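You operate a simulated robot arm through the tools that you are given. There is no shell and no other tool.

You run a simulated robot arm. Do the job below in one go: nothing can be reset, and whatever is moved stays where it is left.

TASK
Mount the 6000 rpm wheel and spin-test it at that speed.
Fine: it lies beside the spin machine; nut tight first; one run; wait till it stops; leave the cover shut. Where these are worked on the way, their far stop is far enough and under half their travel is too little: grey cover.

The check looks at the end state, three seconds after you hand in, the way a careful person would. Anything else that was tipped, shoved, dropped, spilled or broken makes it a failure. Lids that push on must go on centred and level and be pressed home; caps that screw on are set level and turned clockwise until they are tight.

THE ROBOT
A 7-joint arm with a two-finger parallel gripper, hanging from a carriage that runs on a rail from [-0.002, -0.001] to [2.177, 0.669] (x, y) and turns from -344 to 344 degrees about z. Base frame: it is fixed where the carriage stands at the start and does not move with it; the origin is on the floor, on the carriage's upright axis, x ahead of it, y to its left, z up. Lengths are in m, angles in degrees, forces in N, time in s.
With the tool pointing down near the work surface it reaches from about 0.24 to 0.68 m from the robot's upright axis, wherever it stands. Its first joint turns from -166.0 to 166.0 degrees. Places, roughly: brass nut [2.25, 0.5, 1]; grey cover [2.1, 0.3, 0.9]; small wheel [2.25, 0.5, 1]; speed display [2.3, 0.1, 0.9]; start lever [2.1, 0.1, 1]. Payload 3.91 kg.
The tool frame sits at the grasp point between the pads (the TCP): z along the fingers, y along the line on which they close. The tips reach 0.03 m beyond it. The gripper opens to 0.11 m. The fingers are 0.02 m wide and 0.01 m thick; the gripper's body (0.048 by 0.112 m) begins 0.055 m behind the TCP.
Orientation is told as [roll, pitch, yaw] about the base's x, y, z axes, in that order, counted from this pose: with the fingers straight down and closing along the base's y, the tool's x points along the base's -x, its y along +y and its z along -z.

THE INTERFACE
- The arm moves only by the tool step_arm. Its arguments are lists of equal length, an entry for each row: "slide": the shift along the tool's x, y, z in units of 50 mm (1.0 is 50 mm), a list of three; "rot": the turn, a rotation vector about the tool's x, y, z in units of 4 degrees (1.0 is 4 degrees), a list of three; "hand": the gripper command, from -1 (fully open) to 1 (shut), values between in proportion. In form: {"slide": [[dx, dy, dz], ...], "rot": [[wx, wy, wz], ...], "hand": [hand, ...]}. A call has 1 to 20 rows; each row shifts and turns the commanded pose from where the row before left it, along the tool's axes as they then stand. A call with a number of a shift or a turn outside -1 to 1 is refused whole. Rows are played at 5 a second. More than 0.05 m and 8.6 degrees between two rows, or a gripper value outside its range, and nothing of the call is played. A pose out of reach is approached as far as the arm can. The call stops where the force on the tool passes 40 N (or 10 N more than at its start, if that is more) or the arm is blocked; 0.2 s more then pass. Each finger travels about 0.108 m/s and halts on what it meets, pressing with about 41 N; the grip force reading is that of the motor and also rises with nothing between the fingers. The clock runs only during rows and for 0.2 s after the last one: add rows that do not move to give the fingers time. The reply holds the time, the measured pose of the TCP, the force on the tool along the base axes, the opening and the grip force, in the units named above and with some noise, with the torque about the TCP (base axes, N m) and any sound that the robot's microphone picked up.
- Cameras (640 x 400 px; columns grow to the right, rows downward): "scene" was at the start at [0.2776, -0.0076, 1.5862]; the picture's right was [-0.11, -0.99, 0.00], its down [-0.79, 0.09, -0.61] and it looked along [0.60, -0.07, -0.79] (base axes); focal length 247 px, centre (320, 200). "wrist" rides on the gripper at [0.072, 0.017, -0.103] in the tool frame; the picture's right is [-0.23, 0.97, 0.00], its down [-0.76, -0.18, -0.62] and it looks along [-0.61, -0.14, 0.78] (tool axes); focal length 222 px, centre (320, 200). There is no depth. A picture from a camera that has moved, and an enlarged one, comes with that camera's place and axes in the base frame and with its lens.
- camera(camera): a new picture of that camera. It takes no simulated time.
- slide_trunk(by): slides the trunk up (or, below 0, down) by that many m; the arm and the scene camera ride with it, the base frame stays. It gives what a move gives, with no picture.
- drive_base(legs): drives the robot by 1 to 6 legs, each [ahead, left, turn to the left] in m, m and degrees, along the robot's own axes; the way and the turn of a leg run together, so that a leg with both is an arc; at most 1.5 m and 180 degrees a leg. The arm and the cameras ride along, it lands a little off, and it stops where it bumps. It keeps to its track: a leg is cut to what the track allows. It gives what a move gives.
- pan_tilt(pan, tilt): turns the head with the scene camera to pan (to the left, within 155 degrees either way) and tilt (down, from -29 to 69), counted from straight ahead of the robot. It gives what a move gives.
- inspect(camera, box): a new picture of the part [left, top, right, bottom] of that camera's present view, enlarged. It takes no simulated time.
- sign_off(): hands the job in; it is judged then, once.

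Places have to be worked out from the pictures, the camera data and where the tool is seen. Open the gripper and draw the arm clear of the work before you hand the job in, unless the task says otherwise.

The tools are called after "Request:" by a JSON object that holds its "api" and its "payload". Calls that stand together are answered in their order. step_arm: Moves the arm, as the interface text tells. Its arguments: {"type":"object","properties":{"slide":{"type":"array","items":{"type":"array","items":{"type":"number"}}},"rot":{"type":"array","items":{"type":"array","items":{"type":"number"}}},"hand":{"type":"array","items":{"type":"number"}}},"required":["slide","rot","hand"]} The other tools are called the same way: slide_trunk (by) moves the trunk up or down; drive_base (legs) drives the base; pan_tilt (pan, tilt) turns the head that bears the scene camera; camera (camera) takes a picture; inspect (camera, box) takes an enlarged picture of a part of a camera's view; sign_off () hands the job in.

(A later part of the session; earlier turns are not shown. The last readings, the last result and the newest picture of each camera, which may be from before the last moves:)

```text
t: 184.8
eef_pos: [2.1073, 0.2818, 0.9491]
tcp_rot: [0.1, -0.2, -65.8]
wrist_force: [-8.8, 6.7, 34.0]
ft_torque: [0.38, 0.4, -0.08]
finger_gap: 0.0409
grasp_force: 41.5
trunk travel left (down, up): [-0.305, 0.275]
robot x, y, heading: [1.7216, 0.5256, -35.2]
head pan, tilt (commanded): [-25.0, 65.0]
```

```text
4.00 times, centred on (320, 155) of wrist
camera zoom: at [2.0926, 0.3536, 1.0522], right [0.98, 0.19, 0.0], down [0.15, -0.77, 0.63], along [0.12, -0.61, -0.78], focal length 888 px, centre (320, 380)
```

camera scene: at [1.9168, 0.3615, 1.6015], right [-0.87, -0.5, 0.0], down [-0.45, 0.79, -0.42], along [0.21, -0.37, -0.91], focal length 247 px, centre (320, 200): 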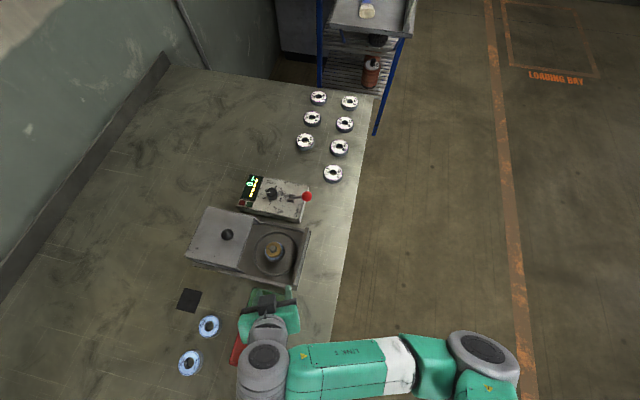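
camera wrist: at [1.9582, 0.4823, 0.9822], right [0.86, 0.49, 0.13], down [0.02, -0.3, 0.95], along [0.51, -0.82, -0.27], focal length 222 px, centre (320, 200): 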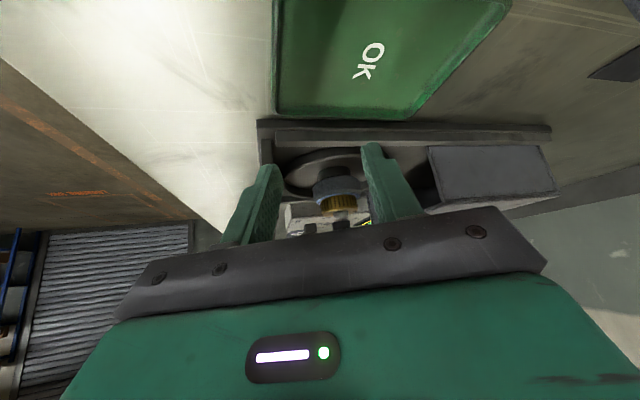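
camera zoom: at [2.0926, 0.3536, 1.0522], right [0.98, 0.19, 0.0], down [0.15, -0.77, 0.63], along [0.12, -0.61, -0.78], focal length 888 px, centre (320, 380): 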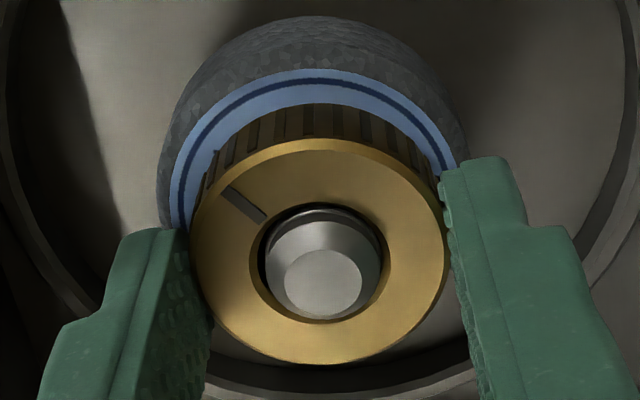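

Now the nut itself carries 34 N. I ease to about 20 N and turn clockwise 32°.

Request:
{"api": "step_arm", "payload": {"slide": [[0, 0, -0.02], [0, 0, 0], [0, 0, 0], [0, 0, 0], [0, 0, 0], [0, 0, 0], [0, 0, 0], [0, 0, 0], [0, 0, 0], [0, 0, 0]], "rot": [[0, 0, 0], [0, 0, 1], [0, 0, 1], [0, 0, 1], [0, 0, 1], [0, 0, 1], [0, 0, 1], [0, 0, 1], [0, 0, 1], [0, 0, 0]], "hand": [0.6, 0.6, 0.6, 0.6, 0.6, 0.6, 0.6, 0.6, 0.6, 0.6]}}

Request:
{"api": "inspect", "payload": {"camera": "wrist", "box": [240, 105, 400, 205]}}

```text
t: 187.0
eef_pos: [2.1066, 0.2818, 0.9491]
tcp_rot: [0.1, -0.1, -97.9]
wrist_force: [1.5, 0.3, 9.2]
ft_torque: [-0.06, 0.01, -0.05]
finger_gap: 0.0406
grasp_force: 40.7
trunk travel left (down, up): [-0.305, 0.275]
robot x, y, heading: [1.7213, 0.532, -35.4]
head pan, tilt (commanded): [-25.0, 65.0]
```

```text
4.00 times, centred on (320, 155) of wrist
camera zoom: at [2.1341, 0.3498, 1.0519], right [0.93, -0.36, 0.0], down [-0.28, -0.73, 0.62], along [-0.22, -0.58, -0.78], focal length 888 px, centre (320, 380)
```

zoom: 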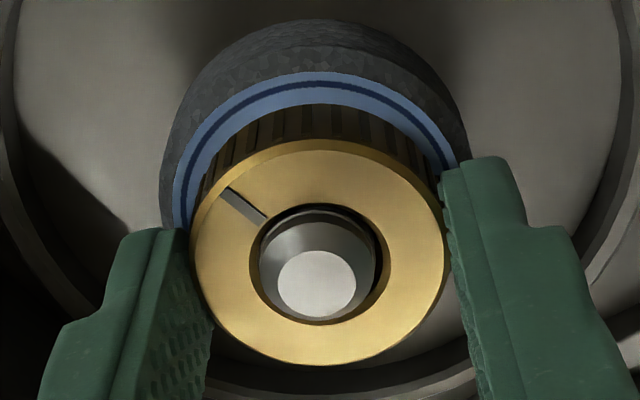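

Request:
{"api": "step_arm", "payload": {"slide": [[0, 0, 0.02], [0, 0, 0], [0, 0, 0], [0, 0, 0], [0, 0, 0], [0, 0, 0], [0, 0, 0], [0, 0, 0], [0, 0, 0], [0, 0, 0]], "rot": [[0, 0, 0], [0, 0, 0], [0, 0, 1], [0, 0, 1], [0, 0, 1], [0, 0, 1], [0, 0, 1], [0, 0, 1], [0, 0, 1], [0, 0, 0]], "hand": [0.6, 0.6, 0.6, 0.6, 0.6, 0.6, 0.6, 0.6, 0.6, 0.6]}}

Request:
{"api": "inspect", "payload": {"camera": "wrist", "box": [240, 105, 400, 205]}}

```text
t: 189.2
eef_pos: [2.1061, 0.2808, 0.948]
tcp_rot: [0.0, -0.1, -126.0]
wrist_force: [-2.6, 2.4, 18.4]
ft_torque: [0.06, 0.12, -0.04]
finger_gap: 0.0409
grasp_force: 41.2
trunk travel left (down, up): [-0.305, 0.275]
robot x, y, heading: [1.7214, 0.5317, -35.2]
head pan, tilt (commanded): [-25.0, 65.0]
```

```text
4.00 times, centred on (320, 155) of wrist
camera zoom: at [2.1634, 0.329, 1.0509], right [0.66, -0.76, 0.0], down [-0.59, -0.51, 0.62], along [-0.47, -0.41, -0.78], focal length 888 px, centre (320, 380)
```

zoom: 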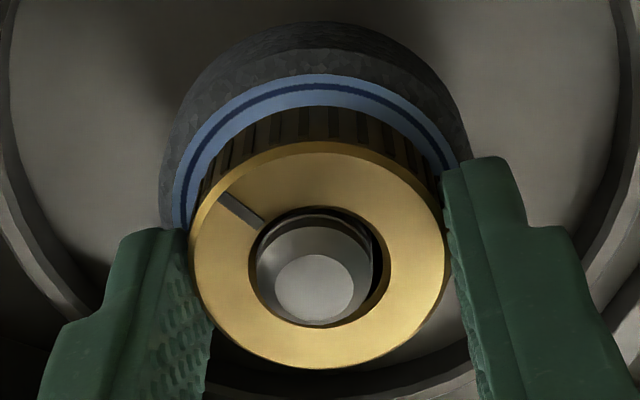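

The nut's axial support behaves like a soft spring (thread), about 1 mm above the wheel. I release, unwind to yaw −50° at the same height as an earlier picture, and compare the nut's height.

Request:
{"api": "step_arm", "payload": {"slide": [[0, 0, 0], [0, 0, 0], [0, 0, -0.6], [0, 0, -0.54], [0, 0, 0], [0, 0, 0], [0, 0, 0], [0, 0, 0], [0, 0, 0], [0, 0, 0], [0, 0, 0], [0, 0, 0], [0, 0, 0], [0, 0, 0], [0, 0, 0], [0, 0, 0], [0, 0, 0], [0, 0, 0], [0, 0, 0], [0, 0, 0]], "rot": [[0, 0, 0], [0, 0, 0], [0, 0, 0], [0, 0, 0], [0, 0, -1], [0, 0, -1], [0, 0, -1], [0, 0, -1], [0, 0, -1], [0, 0, -1], [0, 0, -1], [0, 0, -1], [0, 0, -1], [0, 0, -1], [0, 0, -1], [0, 0, -1], [0, 0, -1], [0, 0, -1], [0, 0, -1], [0, 0, -1]], "hand": [0.2, 0, 0, 0, 0, 0, 0, 0, 0, 0, 0, 0, 0, 0, 0, 0, 0, 0, 0, 0]}}

Request:
{"api": "step_arm", "payload": {"slide": [[0, 0, 0], [0, 0, 0], [0, 0, 0], [0, 0, 0]], "rot": [[0, 0, -1], [0, 0, -1], [0, 0, -1], [0, 0, 0]], "hand": [0, 0, 0, 0]}}

Request:
{"api": "inspect", "payload": {"camera": "wrist", "box": [286, 86, 350, 126]}}

Request:
{"api": "inspect", "payload": {"camera": "wrist", "box": [286, 118, 350, 158]}}

```text
t: 193.4
eef_pos: [2.116, 0.2618, 0.9819]
tcp_rot: [0.2, -2.1, -64.0]
wrist_force: [0.0, 1.1, 0.3]
ft_torque: [-0.02, 0.0, 0.02]
finger_gap: 0.0549
grasp_force: 0.1
out of reach, approached as far as the arm can: row 3, 4, 5
trunk travel left (down, up): [-0.305, 0.275]
robot x, y, heading: [1.7201, 0.532, -35.1]
head pan, tilt (commanded): [-25.0, 65.0]
```

```text
t: 194.4
eef_pos: [2.1159, 0.2611, 0.9817]
tcp_rot: [-0.3, -2.1, -51.8]
wrist_force: [-0.2, 0.1, 0.1]
ft_torque: [0.0, 0.02, 0.02]
finger_gap: 0.0549
grasp_force: 0.1
trunk travel left (down, up): [-0.305, 0.275]
robot x, y, heading: [1.7192, 0.5287, -35.3]
head pan, tilt (commanded): [-25.0, 65.0]
```

```text
10.00 times, centred on (318, 106) of wrist
camera zoom: at [2.0821, 0.331, 1.0822], right [0.91, 0.42, 0.0], down [0.32, -0.69, 0.65], along [0.28, -0.59, -0.76], focal length 2221 px, centre (340, 1140)
```

zoom: 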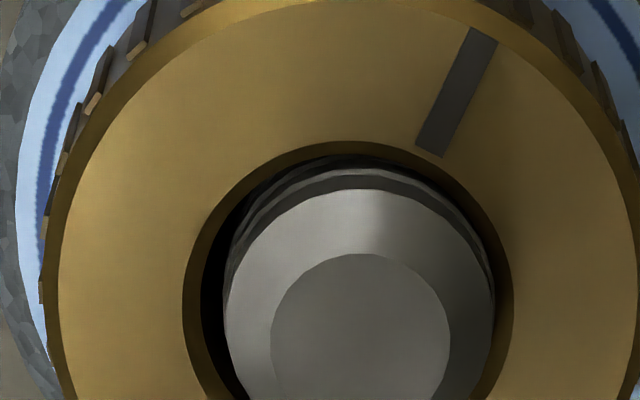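

```text
10.00 times, centred on (318, 138) of wrist
camera zoom: at [2.0821, 0.331, 1.0822], right [0.91, 0.42, 0.0], down [0.32, -0.69, 0.65], along [0.28, -0.59, -0.76], focal length 2221 px, centre (340, 820)
```

zoom: 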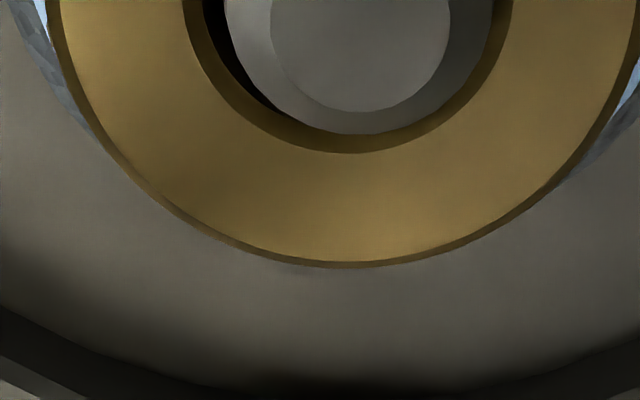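

The lift near yaw −126° ran into the arm's limit and left the tool slightly off and tilted (no contact). I straighten it and re-centre above the nut.

Request:
{"api": "step_arm", "payload": {"slide": [[0, 0, -0.2], [0.21, 0.06, -0.13], [0.21, 0.06, -0.13], [0, 0, 0]], "rot": [[0, 0.525, 0], [0, 0, 0], [0, 0, 0], [0, 0, -0.45]], "hand": [0, 0, 0, 0]}}

Request:
{"api": "inspect", "payload": {"camera": "wrist", "box": [286, 86, 350, 126]}}

Request:
{"api": "inspect", "payload": {"camera": "wrist", "box": [286, 118, 350, 158]}}

```text
t: 195.4
eef_pos: [2.1071, 0.2805, 1.005]
tcp_rot: [-0.2, 0.1, -50.0]
wrist_force: [0.4, 0.1, -0.5]
ft_torque: [-0.01, 0.0, 0.01]
finger_gap: 0.0548
grasp_force: 0.0
out of reach, approached as far as the arm can: row 1
trunk travel left (down, up): [-0.305, 0.275]
robot x, y, heading: [1.7218, 0.5334, -35.2]
head pan, tilt (commanded): [-25.0, 65.0]
```

```text
10.00 times, centred on (318, 106) of wrist
camera zoom: at [2.0737, 0.3477, 1.1085], right [0.89, 0.45, 0.0], down [0.35, -0.7, 0.62], along [0.28, -0.56, -0.78], focal length 2221 px, centre (340, 1140)
```

zoom: 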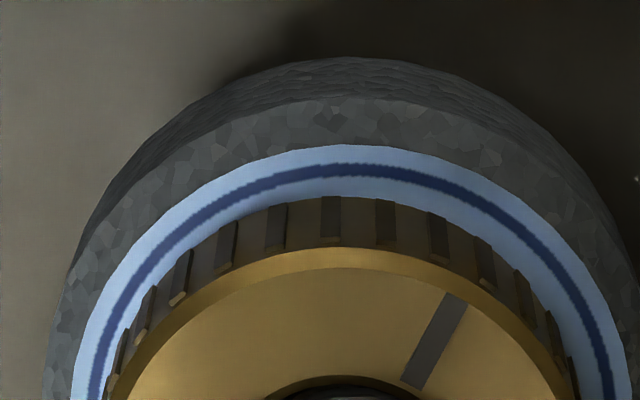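

```text
10.00 times, centred on (318, 138) of wrist
camera zoom: at [2.0737, 0.3477, 1.1085], right [0.89, 0.45, 0.0], down [0.35, -0.7, 0.62], along [0.28, -0.56, -0.78], focal length 2221 px, centre (340, 820)
```

zoom: 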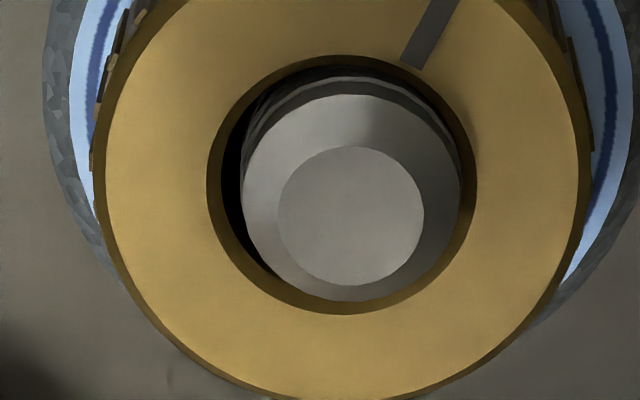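

The nut's height relative to the tip is unchanged since the first stroke. To tell whether it is already clamped, I grip it again without any push or pull (tips clear of the wheel), turn a little and watch whether the wheel comes along.

Request:
{"api": "step_arm", "payload": {"slide": [[0, 0, 0.4], [0, 0, 0.4], [0, 0, 0.34], [0, 0, 0], [0, 0, 0], [0, 0, 0], [0, 0, 0], [0, 0, 0]], "rot": [[0, 0, 0], [0, 0, 0], [0, 0, 0], [0, 0, 0], [0, 0, 0], [0, 0, 0], [0, 0, 0], [0, 0, 0]], "hand": [0, 0, 0, 0, 0.3, 0.6, 0.6, 0.6]}}

Request:
{"api": "inspect", "payload": {"camera": "wrist", "box": [256, 100, 384, 180]}}

Request:
{"api": "step_arm", "payload": {"slide": [[0, 0, 0], [0, 0, 0], [0, 0, 0], [0, 0, 0], [0, 0, 0], [0, 0, 0]], "rot": [[0, 0, 1], [0, 0, 1], [0, 0, 1], [0, 0, 1], [0, 0, 1], [0, 0, 0]], "hand": [0.6, 0.6, 0.6, 0.6, 0.6, 0.6]}}

Request:
{"api": "inspect", "payload": {"camera": "wrist", "box": [256, 100, 384, 180]}}

```text
t: 197.2
eef_pos: [2.1064, 0.2812, 0.9482]
tcp_rot: [-0.4, 0.0, -50.1]
wrist_force: [0.1, 0.3, 0.1]
ft_torque: [0.01, 0.01, -0.04]
finger_gap: 0.0412
grasp_force: 41.2
trunk travel left (down, up): [-0.305, 0.275]
robot x, y, heading: [1.723, 0.5279, -35.1]
head pan, tilt (commanded): [-25.0, 65.0]
```

```text
5.00 times, centred on (320, 140) of wrist
camera zoom: at [2.0736, 0.3475, 1.0518], right [0.89, 0.45, 0.0], down [0.35, -0.7, 0.62], along [0.28, -0.56, -0.78], focal length 1111 px, centre (320, 500)
```

zoom: 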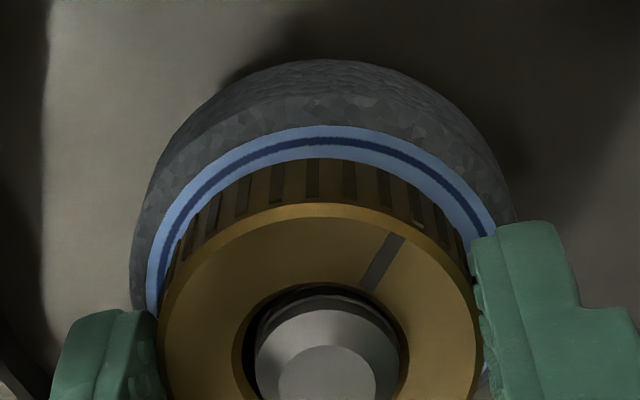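

```text
t: 198.6
eef_pos: [2.1081, 0.2814, 0.9481]
tcp_rot: [-0.2, -0.2, -70.1]
wrist_force: [-2.7, 0.7, 9.6]
ft_torque: [0.14, 0.06, -0.03]
finger_gap: 0.041
grasp_force: 41.1
trunk travel left (down, up): [-0.305, 0.275]
robot x, y, heading: [1.7181, 0.5312, -35.3]
head pan, tilt (commanded): [-25.0, 65.0]
```

```text
5.00 times, centred on (320, 140) of wrist
camera zoom: at [2.0991, 0.3547, 1.0515], right [0.99, 0.12, 0.0], down [0.09, -0.77, 0.63], along [0.07, -0.62, -0.78], focal length 1111 px, centre (320, 500)
```

zoom: 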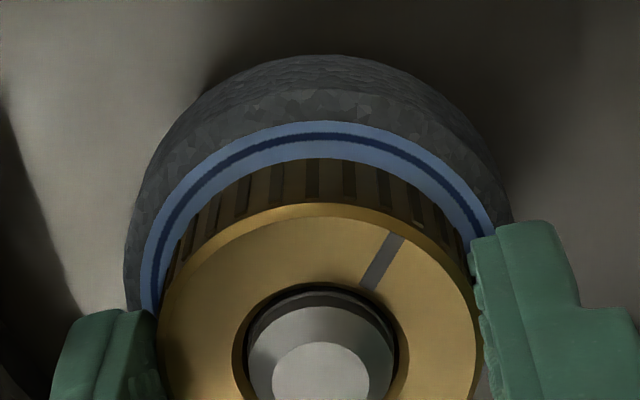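

Request:
{"api": "step_arm", "payload": {"slide": [[0, 0, 0], [0, 0, 0], [0, 0, 0], [0, 0, -0.4], [0, 0, -0.4], [0, 0, -0.34], [0, 0, 0], [0, 0, 0], [0, 0, 0], [0, 0, 0], [0, 0, 0], [0, 0, 0]], "rot": [[0, 0, 0], [0, 0, 0], [0, 0, 0], [0, 0, 0], [0, 0, 0], [0, 0, 0], [0, 0, -1], [0, 0, -1], [0, 0, -1], [0, 0, -1], [0, 0, -1], [0, 0, 0]], "hand": [0.2, 0, 0, 0, 0, 0, 0, 0, 0, 0, 0, 0]}}

Request:
{"api": "inspect", "payload": {"camera": "wrist", "box": [286, 118, 350, 158]}}

Request:
{"api": "inspect", "payload": {"camera": "wrist", "box": [306, 126, 338, 146]}}

Request:
{"api": "inspect", "payload": {"camera": "wrist", "box": [286, 86, 350, 126]}}

```text
t: 201.2
eef_pos: [2.109, 0.281, 1.0046]
tcp_rot: [-0.3, -0.1, -50.1]
wrist_force: [-1.2, 0.5, -0.3]
ft_torque: [0.01, 0.01, 0.01]
finger_gap: 0.0551
grasp_force: 0.1
trunk travel left (down, up): [-0.305, 0.275]
robot x, y, heading: [1.7227, 0.5273, -35.1]
head pan, tilt (commanded): [-25.0, 65.0]
```

```text
10.00 times, centred on (318, 138) of wrist
camera zoom: at [2.0743, 0.3473, 1.1078], right [0.89, 0.45, 0.0], down [0.35, -0.7, 0.62], along [0.28, -0.56, -0.78], focal length 2221 px, centre (340, 820)
```

zoom: 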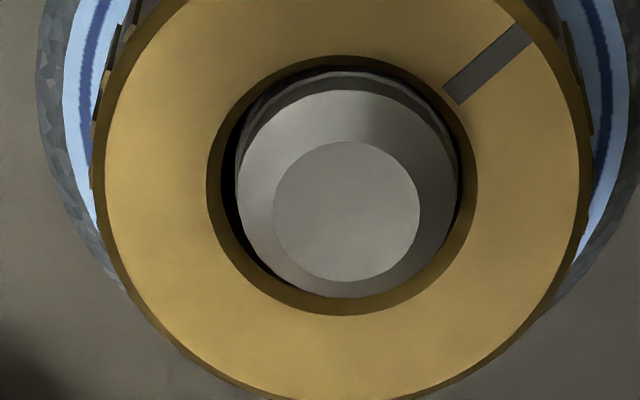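

```text
16.00 times, centred on (322, 136) of wrist
camera zoom: at [2.0743, 0.3473, 1.1078], right [0.89, 0.45, 0.0], down [0.35, -0.7, 0.62], along [0.28, -0.56, -0.78], focal length 3554 px, centre (288, 1224)
```

zoom: 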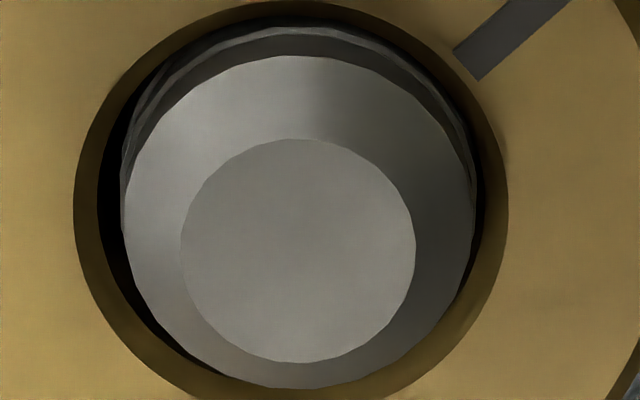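

```text
10.00 times, centred on (318, 106) of wrist
camera zoom: at [2.0743, 0.3473, 1.1078], right [0.89, 0.45, 0.0], down [0.35, -0.7, 0.62], along [0.28, -0.56, -0.78], focal length 2221 px, centre (340, 1140)
```

zoom: 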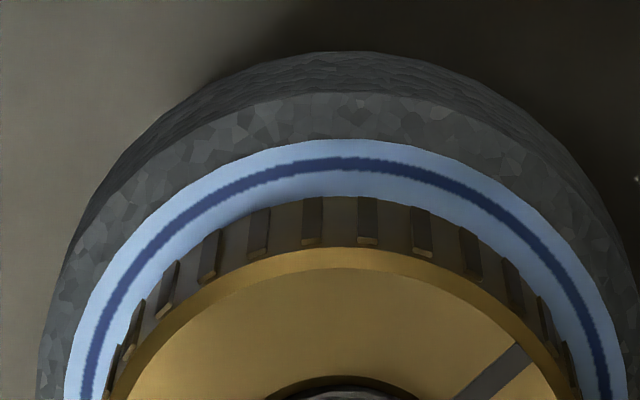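

To measure play directly, I grip the wheel itself and try to lift it slightly: a clamped wheel cannot rise.

Request:
{"api": "step_arm", "payload": {"slide": [[0, 0, 0], [-0.03, 0, 0.3], [0, 0, 0.4], [0, 0, 0.4], [0, 0, 0.44], [0, 0, 0], [0, 0, 0], [0, 0, 0], [0, 0, 0], [0, 0, 0]], "rot": [[0, 0, 0], [0, 0, 0], [0, 0, 0], [0, 0, 0], [0, 0, 0], [0, 0, 0], [0, 0, 0], [0, 0, 0], [0, 0, 0], [0, 0, 0]], "hand": [-0.35, -0.35, -0.35, -0.35, -0.35, -0.35, -0.1, 0.1, 0.3, 0.3]}}

Request:
{"api": "inspect", "payload": {"camera": "wrist", "box": [240, 105, 400, 205]}}

```text
t: 203.4
eef_pos: [2.109, 0.2794, 0.929]
tcp_rot: [-0.3, 0.0, -50.1]
wrist_force: [0.0, 0.6, -1.3]
ft_torque: [0.01, 0.03, -0.01]
finger_gap: 0.0549
grasp_force: 40.9
trunk travel left (down, up): [-0.305, 0.275]
robot x, y, heading: [1.7221, 0.5281, -35.2]
head pan, tilt (commanded): [-25.0, 65.0]
```

```text
4.00 times, centred on (320, 155) of wrist
camera zoom: at [2.0756, 0.3464, 1.0311], right [0.89, 0.45, 0.0], down [0.35, -0.7, 0.62], along [0.28, -0.56, -0.78], focal length 888 px, centre (320, 380)
```

zoom: 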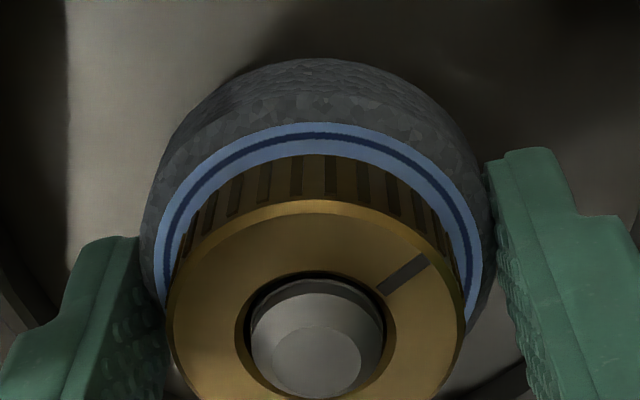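

Request:
{"api": "step_arm", "payload": {"slide": [[0, 0, -0.02], [0, 0, 0], [0, 0, 0]], "rot": [[0, 0, 0], [0, 0, 0], [0, 0, 0]], "hand": [0.4, 0.4, 0.4]}}

Request:
{"api": "step_arm", "payload": {"slide": [[0, 0, -0.02], [0, 0, 0], [0, 0, 0]], "rot": [[0, 0, 0], [0, 0, 0], [0, 0, 0]], "hand": [0.4, 0.4, 0.4]}}

Request:
{"api": "step_arm", "payload": {"slide": [[0, 0, -0.02], [0, 0, 0], [0, 0, 0]], "rot": [[0, 0, 0], [0, 0, 0], [0, 0, 0]], "hand": [0.4, 0.4, 0.4]}}

Request:
{"api": "inspect", "payload": {"camera": "wrist", "box": [240, 105, 400, 205]}}

```text
t: 204.2
eef_pos: [2.1087, 0.2798, 0.9289]
tcp_rot: [-0.3, -0.1, -50.2]
wrist_force: [0.2, -0.1, -3.7]
ft_torque: [-0.01, 0.01, -0.06]
finger_gap: 0.0547
grasp_force: 41.0
trunk travel left (down, up): [-0.305, 0.275]
robot x, y, heading: [1.7201, 0.5266, -35.3]
head pan, tilt (commanded): [-25.0, 65.0]
```

```text
t: 205.0
eef_pos: [2.1083, 0.28, 0.9293]
tcp_rot: [-0.4, 0.1, -50.1]
wrist_force: [1.0, 0.1, -10.0]
ft_torque: [0.0, 0.02, 0.0]
finger_gap: 0.0546
grasp_force: 41.0
trunk travel left (down, up): [-0.305, 0.275]
robot x, y, heading: [1.722, 0.528, -35.5]
head pan, tilt (commanded): [-25.0, 65.0]
```

```text
t: 205.8
eef_pos: [2.1085, 0.2811, 0.9303]
tcp_rot: [-0.2, 0.1, -50.1]
wrist_force: [0.5, -0.3, -17.6]
ft_torque: [-0.03, -0.01, 0.0]
finger_gap: 0.0547
grasp_force: 40.7
trunk travel left (down, up): [-0.305, 0.275]
robot x, y, heading: [1.7262, 0.5305, -35.0]
head pan, tilt (commanded): [-25.0, 65.0]
```

```text
4.00 times, centred on (320, 155) of wrist
camera zoom: at [2.0745, 0.3468, 1.0335], right [0.89, 0.45, -0.01], down [0.35, -0.7, 0.62], along [0.28, -0.56, -0.78], focal length 888 px, centre (320, 380)
```

zoom: 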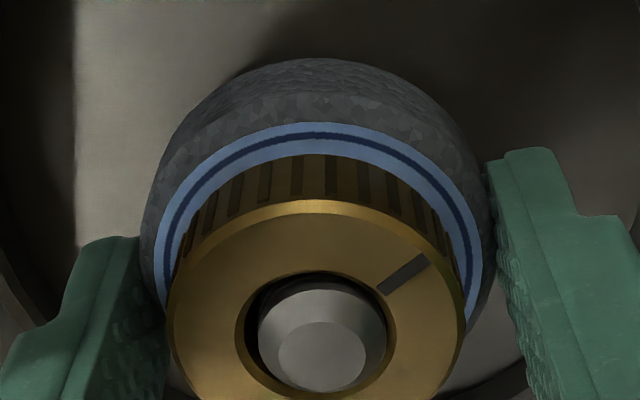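

The wheel resists lifting with almost no play, and the nut rises with it – so the nut bears on the wheel and is held down by the thread. I lower it back, release and take close-ups of the post's tip to see later whether the post turns with the nut.

Request:
{"api": "step_arm", "payload": {"slide": [[0, 0, 0.03], [0, 0, 0.03], [0, 0, 0], [0, 0, 0], [0, 0, 0], [0, 0, -0.4], [0, 0, -0.4], [0, 0, -0.4], [0, 0, -0.3], [0, 0, 0]], "rot": [[0, 0, 0], [0, 0, 0], [0, 0, 0], [0, 0, 0], [0, 0, 0], [0, 0, 0], [0, 0, 0], [0, 0, 0], [0, 0, 0], [0, 0, 0]], "hand": [0.4, 0.4, 0, -0.35, -0.35, -0.35, -0.35, -0.35, -0.1, 0]}}

Request:
{"api": "inspect", "payload": {"camera": "wrist", "box": [306, 126, 338, 146]}}

Request:
{"api": "inspect", "payload": {"camera": "wrist", "box": [286, 86, 350, 126]}}

```text
t: 208.0
eef_pos: [2.108, 0.2799, 1.003]
tcp_rot: [-0.3, 0.1, -50.1]
wrist_force: [0.4, 0.0, 0.0]
ft_torque: [-0.04, -0.02, 0.01]
finger_gap: 0.0547
grasp_force: 0.1
trunk travel left (down, up): [-0.305, 0.275]
robot x, y, heading: [1.7208, 0.5275, -35.3]
head pan, tilt (commanded): [-25.0, 65.0]
```

```text
16.00 times, centred on (322, 136) of wrist
camera zoom: at [2.0753, 0.3469, 1.1065], right [0.89, 0.45, 0.0], down [0.35, -0.7, 0.62], along [0.28, -0.56, -0.78], focal length 3554 px, centre (288, 1224)
```

zoom: 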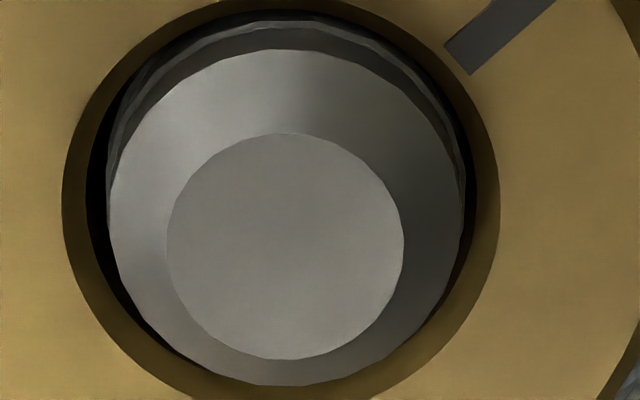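

```text
10.00 times, centred on (318, 106) of wrist
camera zoom: at [2.0753, 0.3469, 1.1065], right [0.89, 0.45, 0.0], down [0.35, -0.7, 0.62], along [0.28, -0.56, -0.78], focal length 2221 px, centre (340, 1140)
```

zoom: 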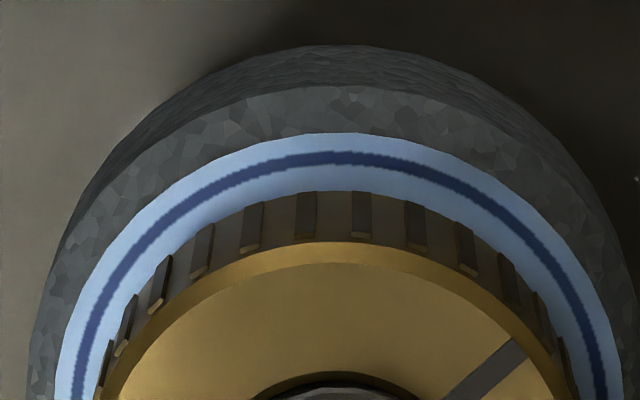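

Request:
{"api": "step_arm", "payload": {"slide": [[0, 0, 0], [0, 0, 0], [0, 0, 0], [0, 0, 0], [0, 0, 0], [0, 0, 0], [0, 0, 0], [0, 0, 0], [0, 0.015, 0.37], [0, 0, 0.37], [0, 0, 0.36], [0, 0, 0], [0, 0, 0], [0, 0, 0], [0, 0, 0], [0, 0, 0]], "rot": [[0, 0, -1], [0, 0, -1], [0, 0, -1], [0, 0, -1], [0, 0, -1], [0, 0, -1], [0, 0, -1], [0, 0, -1], [0, 0, 0], [0, 0, 0], [0, 0, 0], [0, 0, 0], [0, 0, 0], [0, 0, 0], [0, 0, 0], [0, 0, 0]], "hand": [0, 0, 0, 0, 0, 0, 0, 0, 0, 0, 0, 0, 0.3, 0.6, 0.6, 0.6]}}

Request:
{"api": "step_arm", "payload": {"slide": [[0, 0, 0], [0, 0, 0], [0, 0, 0], [0, 0, 0], [0, 0, 0], [0, 0, 0], [0, 0, 0], [0, 0, 0], [0, 0, 0]], "rot": [[0, 0, 1], [0, 0, 1], [0, 0, 1], [0, 0, 1], [0, 0, 1], [0, 0, 1], [0, 0, 1], [0, 0, 1], [0, 0, 0]], "hand": [0.6, 0.6, 0.6, 0.6, 0.6, 0.6, 0.6, 0.6, 0.6]}}

Request:
{"api": "step_arm", "payload": {"slide": [[0, 0, 0], [0, 0, 0], [0, 0, 0], [0, 0, -0.37], [0, 0, -0.37], [0, 0, -0.36], [0, 0, 0]], "rot": [[0, 0, 0], [0, 0, 0], [0, 0, 0], [0, 0, 0], [0, 0, 0], [0, 0, 0], [0, 0, 0]], "hand": [0.2, 0, 0, 0, 0, 0, 0]}}

Request:
{"api": "inspect", "payload": {"camera": "wrist", "box": [306, 126, 338, 146]}}

Request:
{"api": "inspect", "payload": {"camera": "wrist", "box": [286, 86, 350, 126]}}

```text
t: 211.4
eef_pos: [2.1093, 0.2813, 0.9477]
tcp_rot: [-0.2, 0.1, -18.0]
wrist_force: [1.2, 0.4, -0.1]
ft_torque: [0.04, 0.01, -0.03]
finger_gap: 0.0412
grasp_force: 40.7
trunk travel left (down, up): [-0.305, 0.275]
robot x, y, heading: [1.7214, 0.5303, -35.1]
head pan, tilt (commanded): [-25.0, 65.0]
```

```text
t: 213.4
eef_pos: [2.1085, 0.2812, 0.9462]
tcp_rot: [-0.3, 0.1, -50.1]
wrist_force: [-0.3, -0.7, 0.2]
ft_torque: [0.01, -0.02, 0.03]
finger_gap: 0.0413
grasp_force: 41.6
trunk travel left (down, up): [-0.305, 0.275]
robot x, y, heading: [1.7168, 0.5287, -35.3]
head pan, tilt (commanded): [-25.0, 65.0]
```

```text
t: 215.0
eef_pos: [2.1101, 0.2818, 1.0037]
tcp_rot: [-0.3, -0.1, -50.2]
wrist_force: [0.4, -0.5, -0.4]
ft_torque: [0.01, 0.01, 0.0]
finger_gap: 0.055
grasp_force: 0.0
trunk travel left (down, up): [-0.305, 0.275]
robot x, y, heading: [1.72, 0.5297, -35.2]
head pan, tilt (commanded): [-25.0, 65.0]
```

```text
16.00 times, centred on (322, 136) of wrist
camera zoom: at [2.0762, 0.3472, 1.1061], right [0.89, 0.45, 0.0], down [0.35, -0.7, 0.62], along [0.28, -0.56, -0.78], focal length 3554 px, centre (288, 1224)
```

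zoom: 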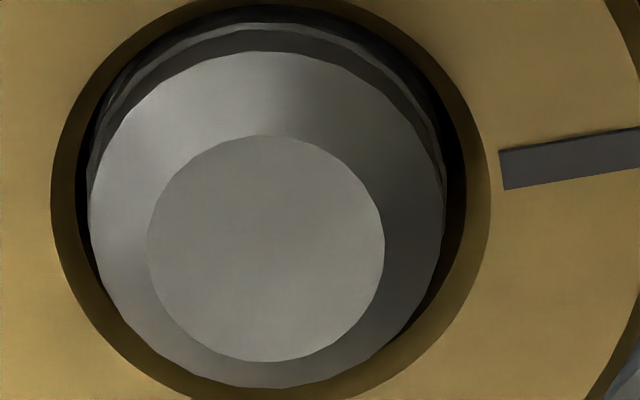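

```text
10.00 times, centred on (318, 106) of wrist
camera zoom: at [2.0762, 0.3472, 1.1061], right [0.89, 0.45, 0.0], down [0.35, -0.7, 0.62], along [0.28, -0.56, -0.78], focal length 2221 px, centre (340, 1140)
```

zoom: 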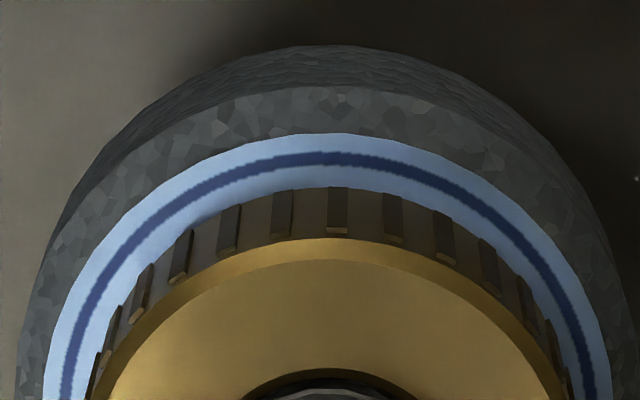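

Comparing textures, wheel and nut turned together this time while the post's facets look unchanged. I take sharper close-ups of the post's tip facets as a reference.

Request:
{"api": "inspect", "payload": {"camera": "wrist", "box": [309, 128, 329, 140]}}

Request:
{"api": "inspect", "payload": {"camera": "wrist", "box": [309, 134, 329, 146]}}

```text
16.00 times, centred on (319, 134) of wrist
camera zoom: at [2.0762, 0.3472, 1.1061], right [0.89, 0.45, 0.0], down [0.35, -0.7, 0.62], along [0.28, -0.56, -0.78], focal length 3554 px, centre (336, 1256)
```

zoom: 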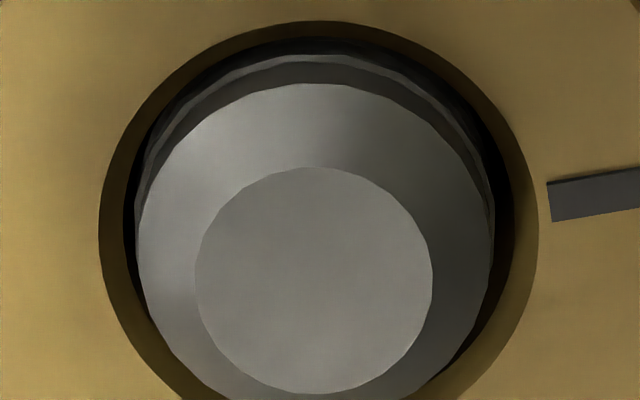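

```text
16.00 times, centred on (319, 140) of wrist
camera zoom: at [2.0762, 0.3472, 1.1061], right [0.89, 0.45, 0.0], down [0.35, -0.7, 0.62], along [0.28, -0.56, -0.78], focal length 3554 px, centre (336, 1160)
```

zoom: 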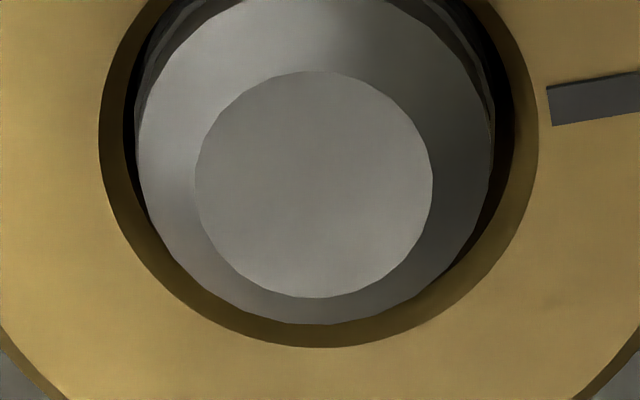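

I measure the nut's axial hold finely: grip and lift in 0.5 mm steps.

Request:
{"api": "step_arm", "payload": {"slide": [[-0.03, -0.02, 0.37], [0, 0, 0.37], [0, 0, 0.38], [0, 0, 0], [0, 0, 0], [0, 0, 0], [0, 0, 0], [0, 0, 0]], "rot": [[0, 0, 0], [0, 0, 0], [0, 0, 0], [0, 0, 0], [0, 0, 0], [0, 0, 0], [0, 0, 0], [0, 0, 0]], "hand": [0, 0, 0, 0, 0.3, 0.6, 0.6, 0.6]}}

Request:
{"api": "step_arm", "payload": {"slide": [[0, 0, -0.01], [0, 0, 0], [0, 0, 0]], "rot": [[0, 0, 0], [0, 0, 0], [0, 0, 0]], "hand": [0.6, 0.6, 0.6]}}

Request:
{"api": "step_arm", "payload": {"slide": [[0, 0, -0.01], [0, 0, 0], [0, 0, 0]], "rot": [[0, 0, 0], [0, 0, 0], [0, 0, 0]], "hand": [0.6, 0.6, 0.6]}}

Request:
{"api": "step_arm", "payload": {"slide": [[0, 0, -0.01], [0, 0, 0], [0, 0, 0]], "rot": [[0, 0, 0], [0, 0, 0], [0, 0, 0]], "hand": [0.6, 0.6, 0.6]}}

Request:
{"api": "step_arm", "payload": {"slide": [[0, 0, -0.01], [0, 0, 0], [0, 0, 0]], "rot": [[0, 0, 0], [0, 0, 0], [0, 0, 0]], "hand": [0.6, 0.6, 0.6]}}

```text
t: 216.8
eef_pos: [2.1101, 0.281, 0.9465]
tcp_rot: [-0.3, 0.0, -50.1]
wrist_force: [-0.5, -0.3, -0.8]
ft_torque: [-0.02, 0.02, -0.03]
finger_gap: 0.0413
grasp_force: 40.7
trunk travel left (down, up): [-0.305, 0.275]
robot x, y, heading: [1.7188, 0.5274, -35.4]
head pan, tilt (commanded): [-25.0, 65.0]
```

```text
t: 217.6
eef_pos: [2.1071, 0.279, 0.9485]
tcp_rot: [-0.3, 0.0, -50.0]
wrist_force: [-0.1, 0.2, -0.6]
ft_torque: [-0.02, 0.0, 0.04]
finger_gap: 0.0412
grasp_force: 41.3
trunk travel left (down, up): [-0.305, 0.275]
robot x, y, heading: [1.72, 0.5278, -35.2]
head pan, tilt (commanded): [-25.0, 65.0]
```

```text
t: 218.4
eef_pos: [2.1096, 0.2788, 0.948]
tcp_rot: [-0.3, 0.0, -50.3]
wrist_force: [-0.1, 0.0, -2.1]
ft_torque: [0.0, 0.0, 0.02]
finger_gap: 0.041
grasp_force: 40.9
trunk travel left (down, up): [-0.305, 0.275]
robot x, y, heading: [1.7211, 0.5264, -34.9]
head pan, tilt (commanded): [-25.0, 65.0]
```

```text
t: 219.2
eef_pos: [2.1091, 0.2797, 0.9486]
tcp_rot: [-0.3, 0.0, -50.0]
wrist_force: [0.1, 0.5, -5.5]
ft_torque: [0.02, -0.04, 0.01]
finger_gap: 0.0413
grasp_force: 40.8
trunk travel left (down, up): [-0.305, 0.275]
robot x, y, heading: [1.7188, 0.5272, -34.9]
head pan, tilt (commanded): [-25.0, 65.0]
```

```text
t: 220.0
eef_pos: [2.1083, 0.2799, 0.9495]
tcp_rot: [-0.3, 0.2, -50.1]
wrist_force: [0.2, -0.1, -11.5]
ft_torque: [-0.06, -0.01, 0.04]
finger_gap: 0.0412
grasp_force: 41.5
trunk travel left (down, up): [-0.305, 0.275]
robot x, y, heading: [1.7205, 0.5315, -35.4]
head pan, tilt (commanded): [-25.0, 65.0]
```

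There is about 1 mm axial play before the thread holds: the nut is not yet run fully down, and turning it while pressed just drags wheel and spindle along. I must turn it while hovering (no press, no pull). I lower back, release and unwind.

Request:
{"api": "step_arm", "payload": {"slide": [[0, 0, 0.02], [0, 0, 0.02], [0, 0, 0], [0, 0, 0], [0, 0, 0], [0, 0, -0.37], [0, 0, -0.37], [0, 0, -0.37], [0, 0, 0], [0, 0, 0], [0, 0, 0], [0, 0, 0], [0, 0, 0], [0, 0, 0], [0, 0, 0], [0, 0, 0], [0, 0, 0], [0, 0, 0], [0, 0, 0], [0, 0, 0]], "rot": [[0, 0, 0], [0, 0, 0], [0, 0, 0], [0, 0, 0], [0, 0, 0], [0, 0, 0], [0, 0, 0], [0, 0, 0], [0, 0, -1], [0, 0, -1], [0, 0, -1], [0, 0, -1], [0, 0, -1], [0, 0, -1], [0, 0, -1], [0, 0, -1], [0, 0, -1], [0, 0, -1], [0, 0, -1], [0, 0, -1]], "hand": [0.6, 0.6, 0.3, 0, 0, 0, 0, 0, 0, 0, 0, 0, 0, 0, 0, 0, 0, 0, 0, 0]}}

Request:
{"api": "step_arm", "payload": {"slide": [[0, 0, 0], [0, 0, 0], [0, 0, 0], [0, 0, 0], [0, 0, 0], [0, 0, 0], [0, 0, 0], [0, 0, 0], [0, 0, 0], [0, 0, 0], [0, 0, 0], [0, 0, 0], [0, 0, 0], [0, 0, 0], [0, 0, 0], [0, 0, 0], [0, 0, 0], [0, 0, 0], [0, 0, 0], [0, 0, 0]], "rot": [[0, 0, -1], [0, 0, -1], [0, 0, -1], [0, 0, -1], [0, 0, -1], [0, 0, -1], [0, 0, -1], [0, 0, -1], [0, 0, -1], [0, 0, -1], [0, 0, -1], [0, 0, -1], [0, 0, -1], [0, 0, -1], [0, 0, -1], [0, 0, -1], [0, 0, -1], [0, 0, -1], [0, 0, -1], [0, 0, -1]], "hand": [0, 0, 0, 0, 0, 0, 0, 0, 0, 0, 0, 0, 0, 0, 0, 0, 0, 0, 0, 0]}}

Request:
{"api": "step_arm", "payload": {"slide": [[0, 0, 0], [0, 0, 0], [0, 0, 0], [0, 0, 0], [0, 0, 0], [0, 0, 0], [0, 0, 0], [0, 0, 0], [0, 0, 0], [0, 0, 0], [0, 0, 0], [0, 0, 0], [0, 0, 0], [0, 0, 0], [0, 0, 0], [0, 0, 0], [0, 0, 0], [0, 0, 0], [0, 0, 0], [0, 0, 0]], "rot": [[0, 0, -1], [0, 0, -1], [0, 0, -1], [0, 0, -1], [0, 0, -1], [0, 0, -1], [0, 0, -1], [0, 0, -1], [0, 0, -1], [0, 0, -1], [0, 0, -1], [0, 0, -1], [0, 0, -1], [0, 0, -1], [0, 0, -1], [0, 0, -1], [0, 0, -1], [0, 0, -1], [0, 0, -1], [0, 0, -1]], "hand": [0, 0, 0, 0, 0, 0, 0, 0, 0, 0, 0, 0, 0, 0, 0, 0, 0, 0, 0, 0]}}

Request:
{"api": "inspect", "payload": {"camera": "wrist", "box": [240, 60, 400, 160]}}

```text
t: 224.2
eef_pos: [2.1099, 0.2796, 1.0015]
tcp_rot: [-0.3, 0.2, -2.1]
wrist_force: [1.0, 0.0, 0.3]
ft_torque: [-0.02, -0.01, -0.03]
finger_gap: 0.0549
grasp_force: 0.0
trunk travel left (down, up): [-0.305, 0.275]
robot x, y, heading: [1.7231, 0.5261, -35.1]
head pan, tilt (commanded): [-25.0, 65.0]
```

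```text
t: 228.4
eef_pos: [2.1086, 0.2793, 1.0012]
tcp_rot: [0.2, 0.3, 77.9]
wrist_force: [-0.7, 0.4, -0.5]
ft_torque: [-0.01, 0.02, 0.0]
finger_gap: 0.0552
grasp_force: 0.0
trunk travel left (down, up): [-0.305, 0.275]
robot x, y, heading: [1.72, 0.5296, -35.2]
head pan, tilt (commanded): [-25.0, 65.0]
```

```text
t: 232.6
eef_pos: [2.14, 0.2756, 0.9812]
tcp_rot: [0.0, 1.4, 154.8]
wrist_force: [0.7, -0.1, -0.3]
ft_torque: [-0.01, -0.01, 0.0]
finger_gap: 0.0551
grasp_force: 0.1
out of reach, approached as far as the arm can: row 10, 11, 12, 13, 14, 16, 17
trunk travel left (down, up): [-0.305, 0.275]
robot x, y, heading: [1.7219, 0.5285, -35.4]
head pan, tilt (commanded): [-25.0, 65.0]
```

```text
4.00 times, centred on (320, 110) of wrist
camera zoom: at [2.1958, 0.2293, 1.0853], right [-0.62, -0.79, 0.0], down [-0.63, 0.49, 0.61], along [-0.47, 0.38, -0.8], focal length 888 px, centre (320, 560)
```

zoom: 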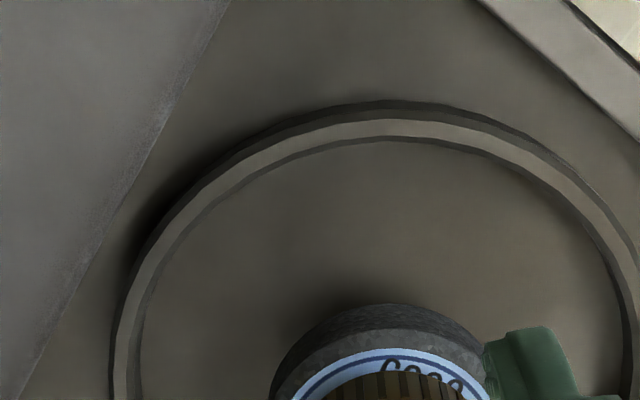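

The unwind ran out of the arm's reach near yaw 150° and the tool shifted (no contact). I turn back clockwise to where it is free and check.

Request:
{"api": "step_arm", "payload": {"slide": [[0, 0, -0.1], [0, 0, -0.1], [0, 0, 0], [0, 0, 0], [0, 0, 0], [0, 0, 0], [0, 0, 0], [0, 0, 0], [0, 0, 0], [0, 0, 0], [0, 0, 0], [0, 0, 0], [0, 0, 0], [0, 0, 0]], "rot": [[0, 0, 0], [0, 0, 0], [0, 0, 1], [0, 0, 1], [0, 0, 1], [0, 0, 1], [0, 0, 1], [0, 0, 1], [0, 0, 1], [0, 0, 1], [0, 0, 1], [0, 0, 1], [0, 0, 1], [0, 0, 0]], "hand": [0, 0, 0, 0, 0, 0, 0, 0, 0, 0, 0, 0, 0, 0]}}

Request:
{"api": "camera", "payload": {"camera": "scene"}}

```text
t: 235.6
eef_pos: [2.1394, 0.2747, 0.9899]
tcp_rot: [-0.9, 1.0, 110.7]
wrist_force: [-0.1, -0.3, -0.4]
ft_torque: [0.02, 0.02, 0.02]
finger_gap: 0.0551
grasp_force: 0.0
trunk travel left (down, up): [-0.305, 0.275]
robot x, y, heading: [1.7182, 0.5292, -35.1]
head pan, tilt (commanded): [-25.0, 65.0]
```

```text
taken
camera scene: at [1.9168, 0.3615, 1.6015], right [-0.87, -0.5, 0.0], down [-0.45, 0.79, -0.42], along [0.21, -0.37, -0.91], focal length 247 px, centre (320, 200)
```

scene: 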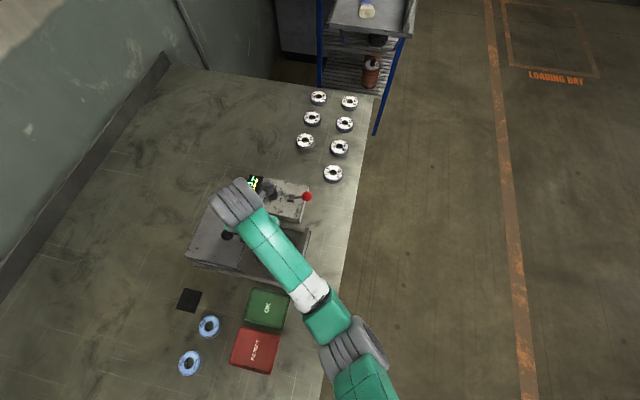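

Request:
{"api": "step_arm", "payload": {"slide": [[0, 0, -0.5], [-0.17, 0.27, -0.5], [-0.17, 0.28, -0.4], [0, 0, 0], [0, 0, 0]], "rot": [[0, 0, 0], [-0.225, -0.25, 0], [0, 0, 0], [0, 0, 0], [0, 0, 0]], "hand": [0, 0, 0, 0, 0]}}

Request:
{"api": "camera", "payload": {"camera": "wrist"}}

Request:
{"api": "inspect", "payload": {"camera": "wrist", "box": [256, 50, 384, 130]}}

```text
t: 236.8
eef_pos: [2.1061, 0.281, 1.0606]
tcp_rot: [0.0, 0.0, 110.8]
wrist_force: [-0.8, 0.8, 0.4]
ft_torque: [0.02, 0.02, 0.02]
finger_gap: 0.0548
grasp_force: 0.1
trunk travel left (down, up): [-0.305, 0.275]
robot x, y, heading: [1.7186, 0.5296, -35.1]
head pan, tilt (commanded): [-25.0, 65.0]
```

```text
taken
camera wrist: at [2.1161, 0.2067, 1.1632], right [-0.99, -0.13, 0.0], down [-0.1, 0.77, 0.62], along [-0.08, 0.62, -0.78], focal length 222 px, centre (320, 200)
```

wrist: 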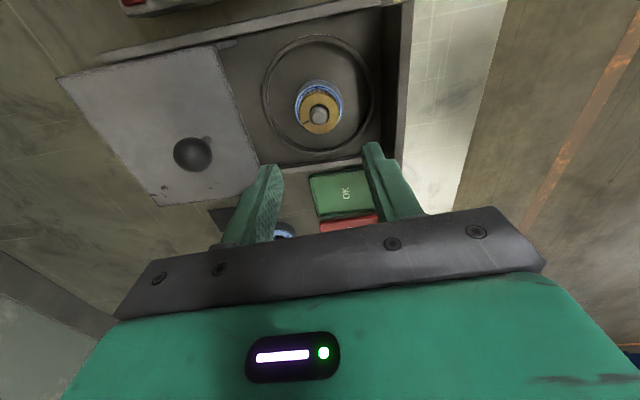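

```text
5.00 times, centred on (320, 90) of wrist
camera zoom: at [2.1161, 0.2067, 1.1632], right [-0.99, -0.13, 0.0], down [-0.1, 0.77, 0.62], along [-0.08, 0.62, -0.78], focal length 1111 px, centre (320, 750)
```

zoom: 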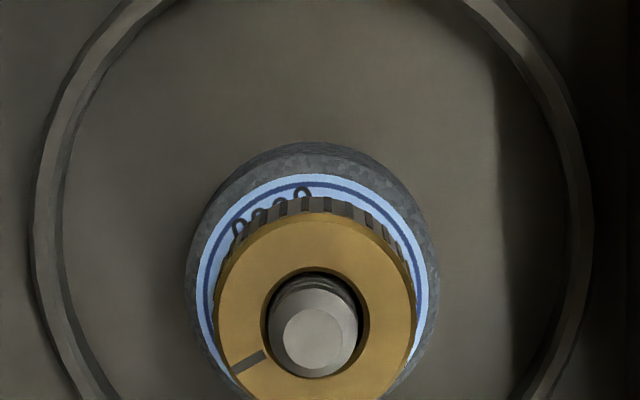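

Recovered and centred at z=1.06. I unwind to yaw ~170° at this height (where it is reachable), then lower onto the nut.

Request:
{"api": "step_arm", "payload": {"slide": [[0, 0, 0], [0, 0, 0], [0, 0, 0], [0, 0, 0], [0, 0, 0], [0, 0, 0], [0, 0, 0], [0, 0, 0], [0, 0, 0], [0, 0, 0], [0, 0, 0], [0, 0, 0], [0, 0, 0], [0, 0, 0], [0, 0, 0], [0, 0, 0]], "rot": [[0, 0, -1], [0, 0, -1], [0, 0, -1], [0, 0, -1], [0, 0, -1], [0, 0, -1], [0, 0, -1], [0, 0, -1], [0, 0, -1], [0, 0, -1], [0, 0, -1], [0, 0, -1], [0, 0, -1], [0, 0, -1], [0, 0, -1], [0, 0, 0]], "hand": [0, 0, 0, 0, 0, 0, 0, 0, 0, 0, 0, 0, 0, 0, 0, 0]}}

Request:
{"api": "camera", "payload": {"camera": "scene"}}

```text
t: 240.2
eef_pos: [2.1071, 0.2824, 1.0598]
tcp_rot: [0.0, 0.1, 170.7]
wrist_force: [1.1, 0.2, 0.3]
ft_torque: [0.05, -0.01, 0.0]
finger_gap: 0.055
grasp_force: 0.0
trunk travel left (down, up): [-0.305, 0.275]
robot x, y, heading: [1.7201, 0.5294, -35.2]
head pan, tilt (commanded): [-25.0, 65.0]
```

```text
taken
camera scene: at [1.9168, 0.3615, 1.6015], right [-0.87, -0.5, 0.0], down [-0.45, 0.79, -0.42], along [0.21, -0.37, -0.91], focal length 247 px, centre (320, 200)
```

scene: 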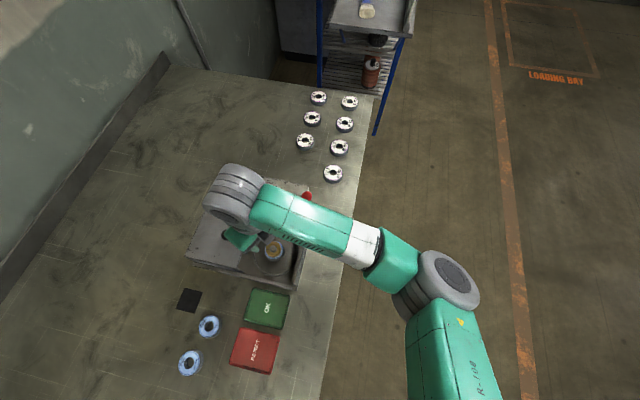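

Request:
{"api": "inspect", "payload": {"camera": "scene", "box": [256, 232, 292, 262]}}

Request:
{"api": "step_arm", "payload": {"slide": [[-0.01, 0.02, 0.75], [0, 0, 0.75], [0, 0, 0.72], [0, 0, 0], [0, 0, 0], [0, 0, 0], [0, 0, 0], [0, 0, 0]], "rot": [[0, 0, 0], [0, 0, 0], [0, 0, 0], [0, 0, 0], [0, 0, 0], [0, 0, 0], [0, 0, 0], [0, 0, 0]], "hand": [0, 0, 0, 0, 0.3, 0.6, 0.6, 0.6]}}

Request:
{"api": "inspect", "payload": {"camera": "wrist", "box": [240, 105, 400, 205]}}

```text
13.33 times, centred on (274, 247) of scene
camera zoom: at [1.9168, 0.3615, 1.6015], right [-0.87, -0.5, 0.0], down [-0.45, 0.79, -0.42], along [0.21, -0.37, -0.91], focal length 3298 px, centre (933, -427)
```

zoom: 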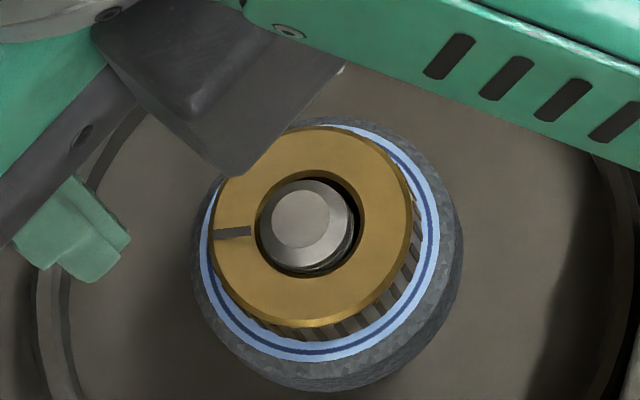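

```text
t: 242.0
eef_pos: [2.1076, 0.2822, 0.9482]
tcp_rot: [-0.1, 0.1, 170.8]
wrist_force: [2.1, 1.8, -0.7]
ft_torque: [0.14, -0.03, -0.03]
finger_gap: 0.0411
grasp_force: 41.4
trunk travel left (down, up): [-0.305, 0.275]
robot x, y, heading: [1.7213, 0.5267, -35.5]
head pan, tilt (commanded): [-25.0, 65.0]
```

```text
4.00 times, centred on (320, 155) of wrist
camera zoom: at [2.175, 0.252, 1.0517], right [-0.38, -0.92, 0.0], down [-0.72, 0.3, 0.62], along [-0.58, 0.24, -0.78], focal length 888 px, centre (320, 380)
```

zoom: 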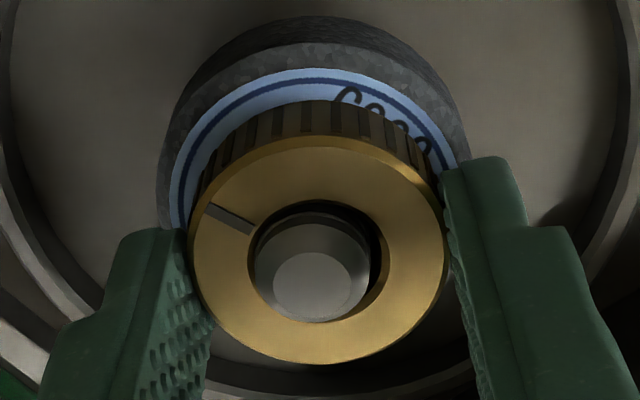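

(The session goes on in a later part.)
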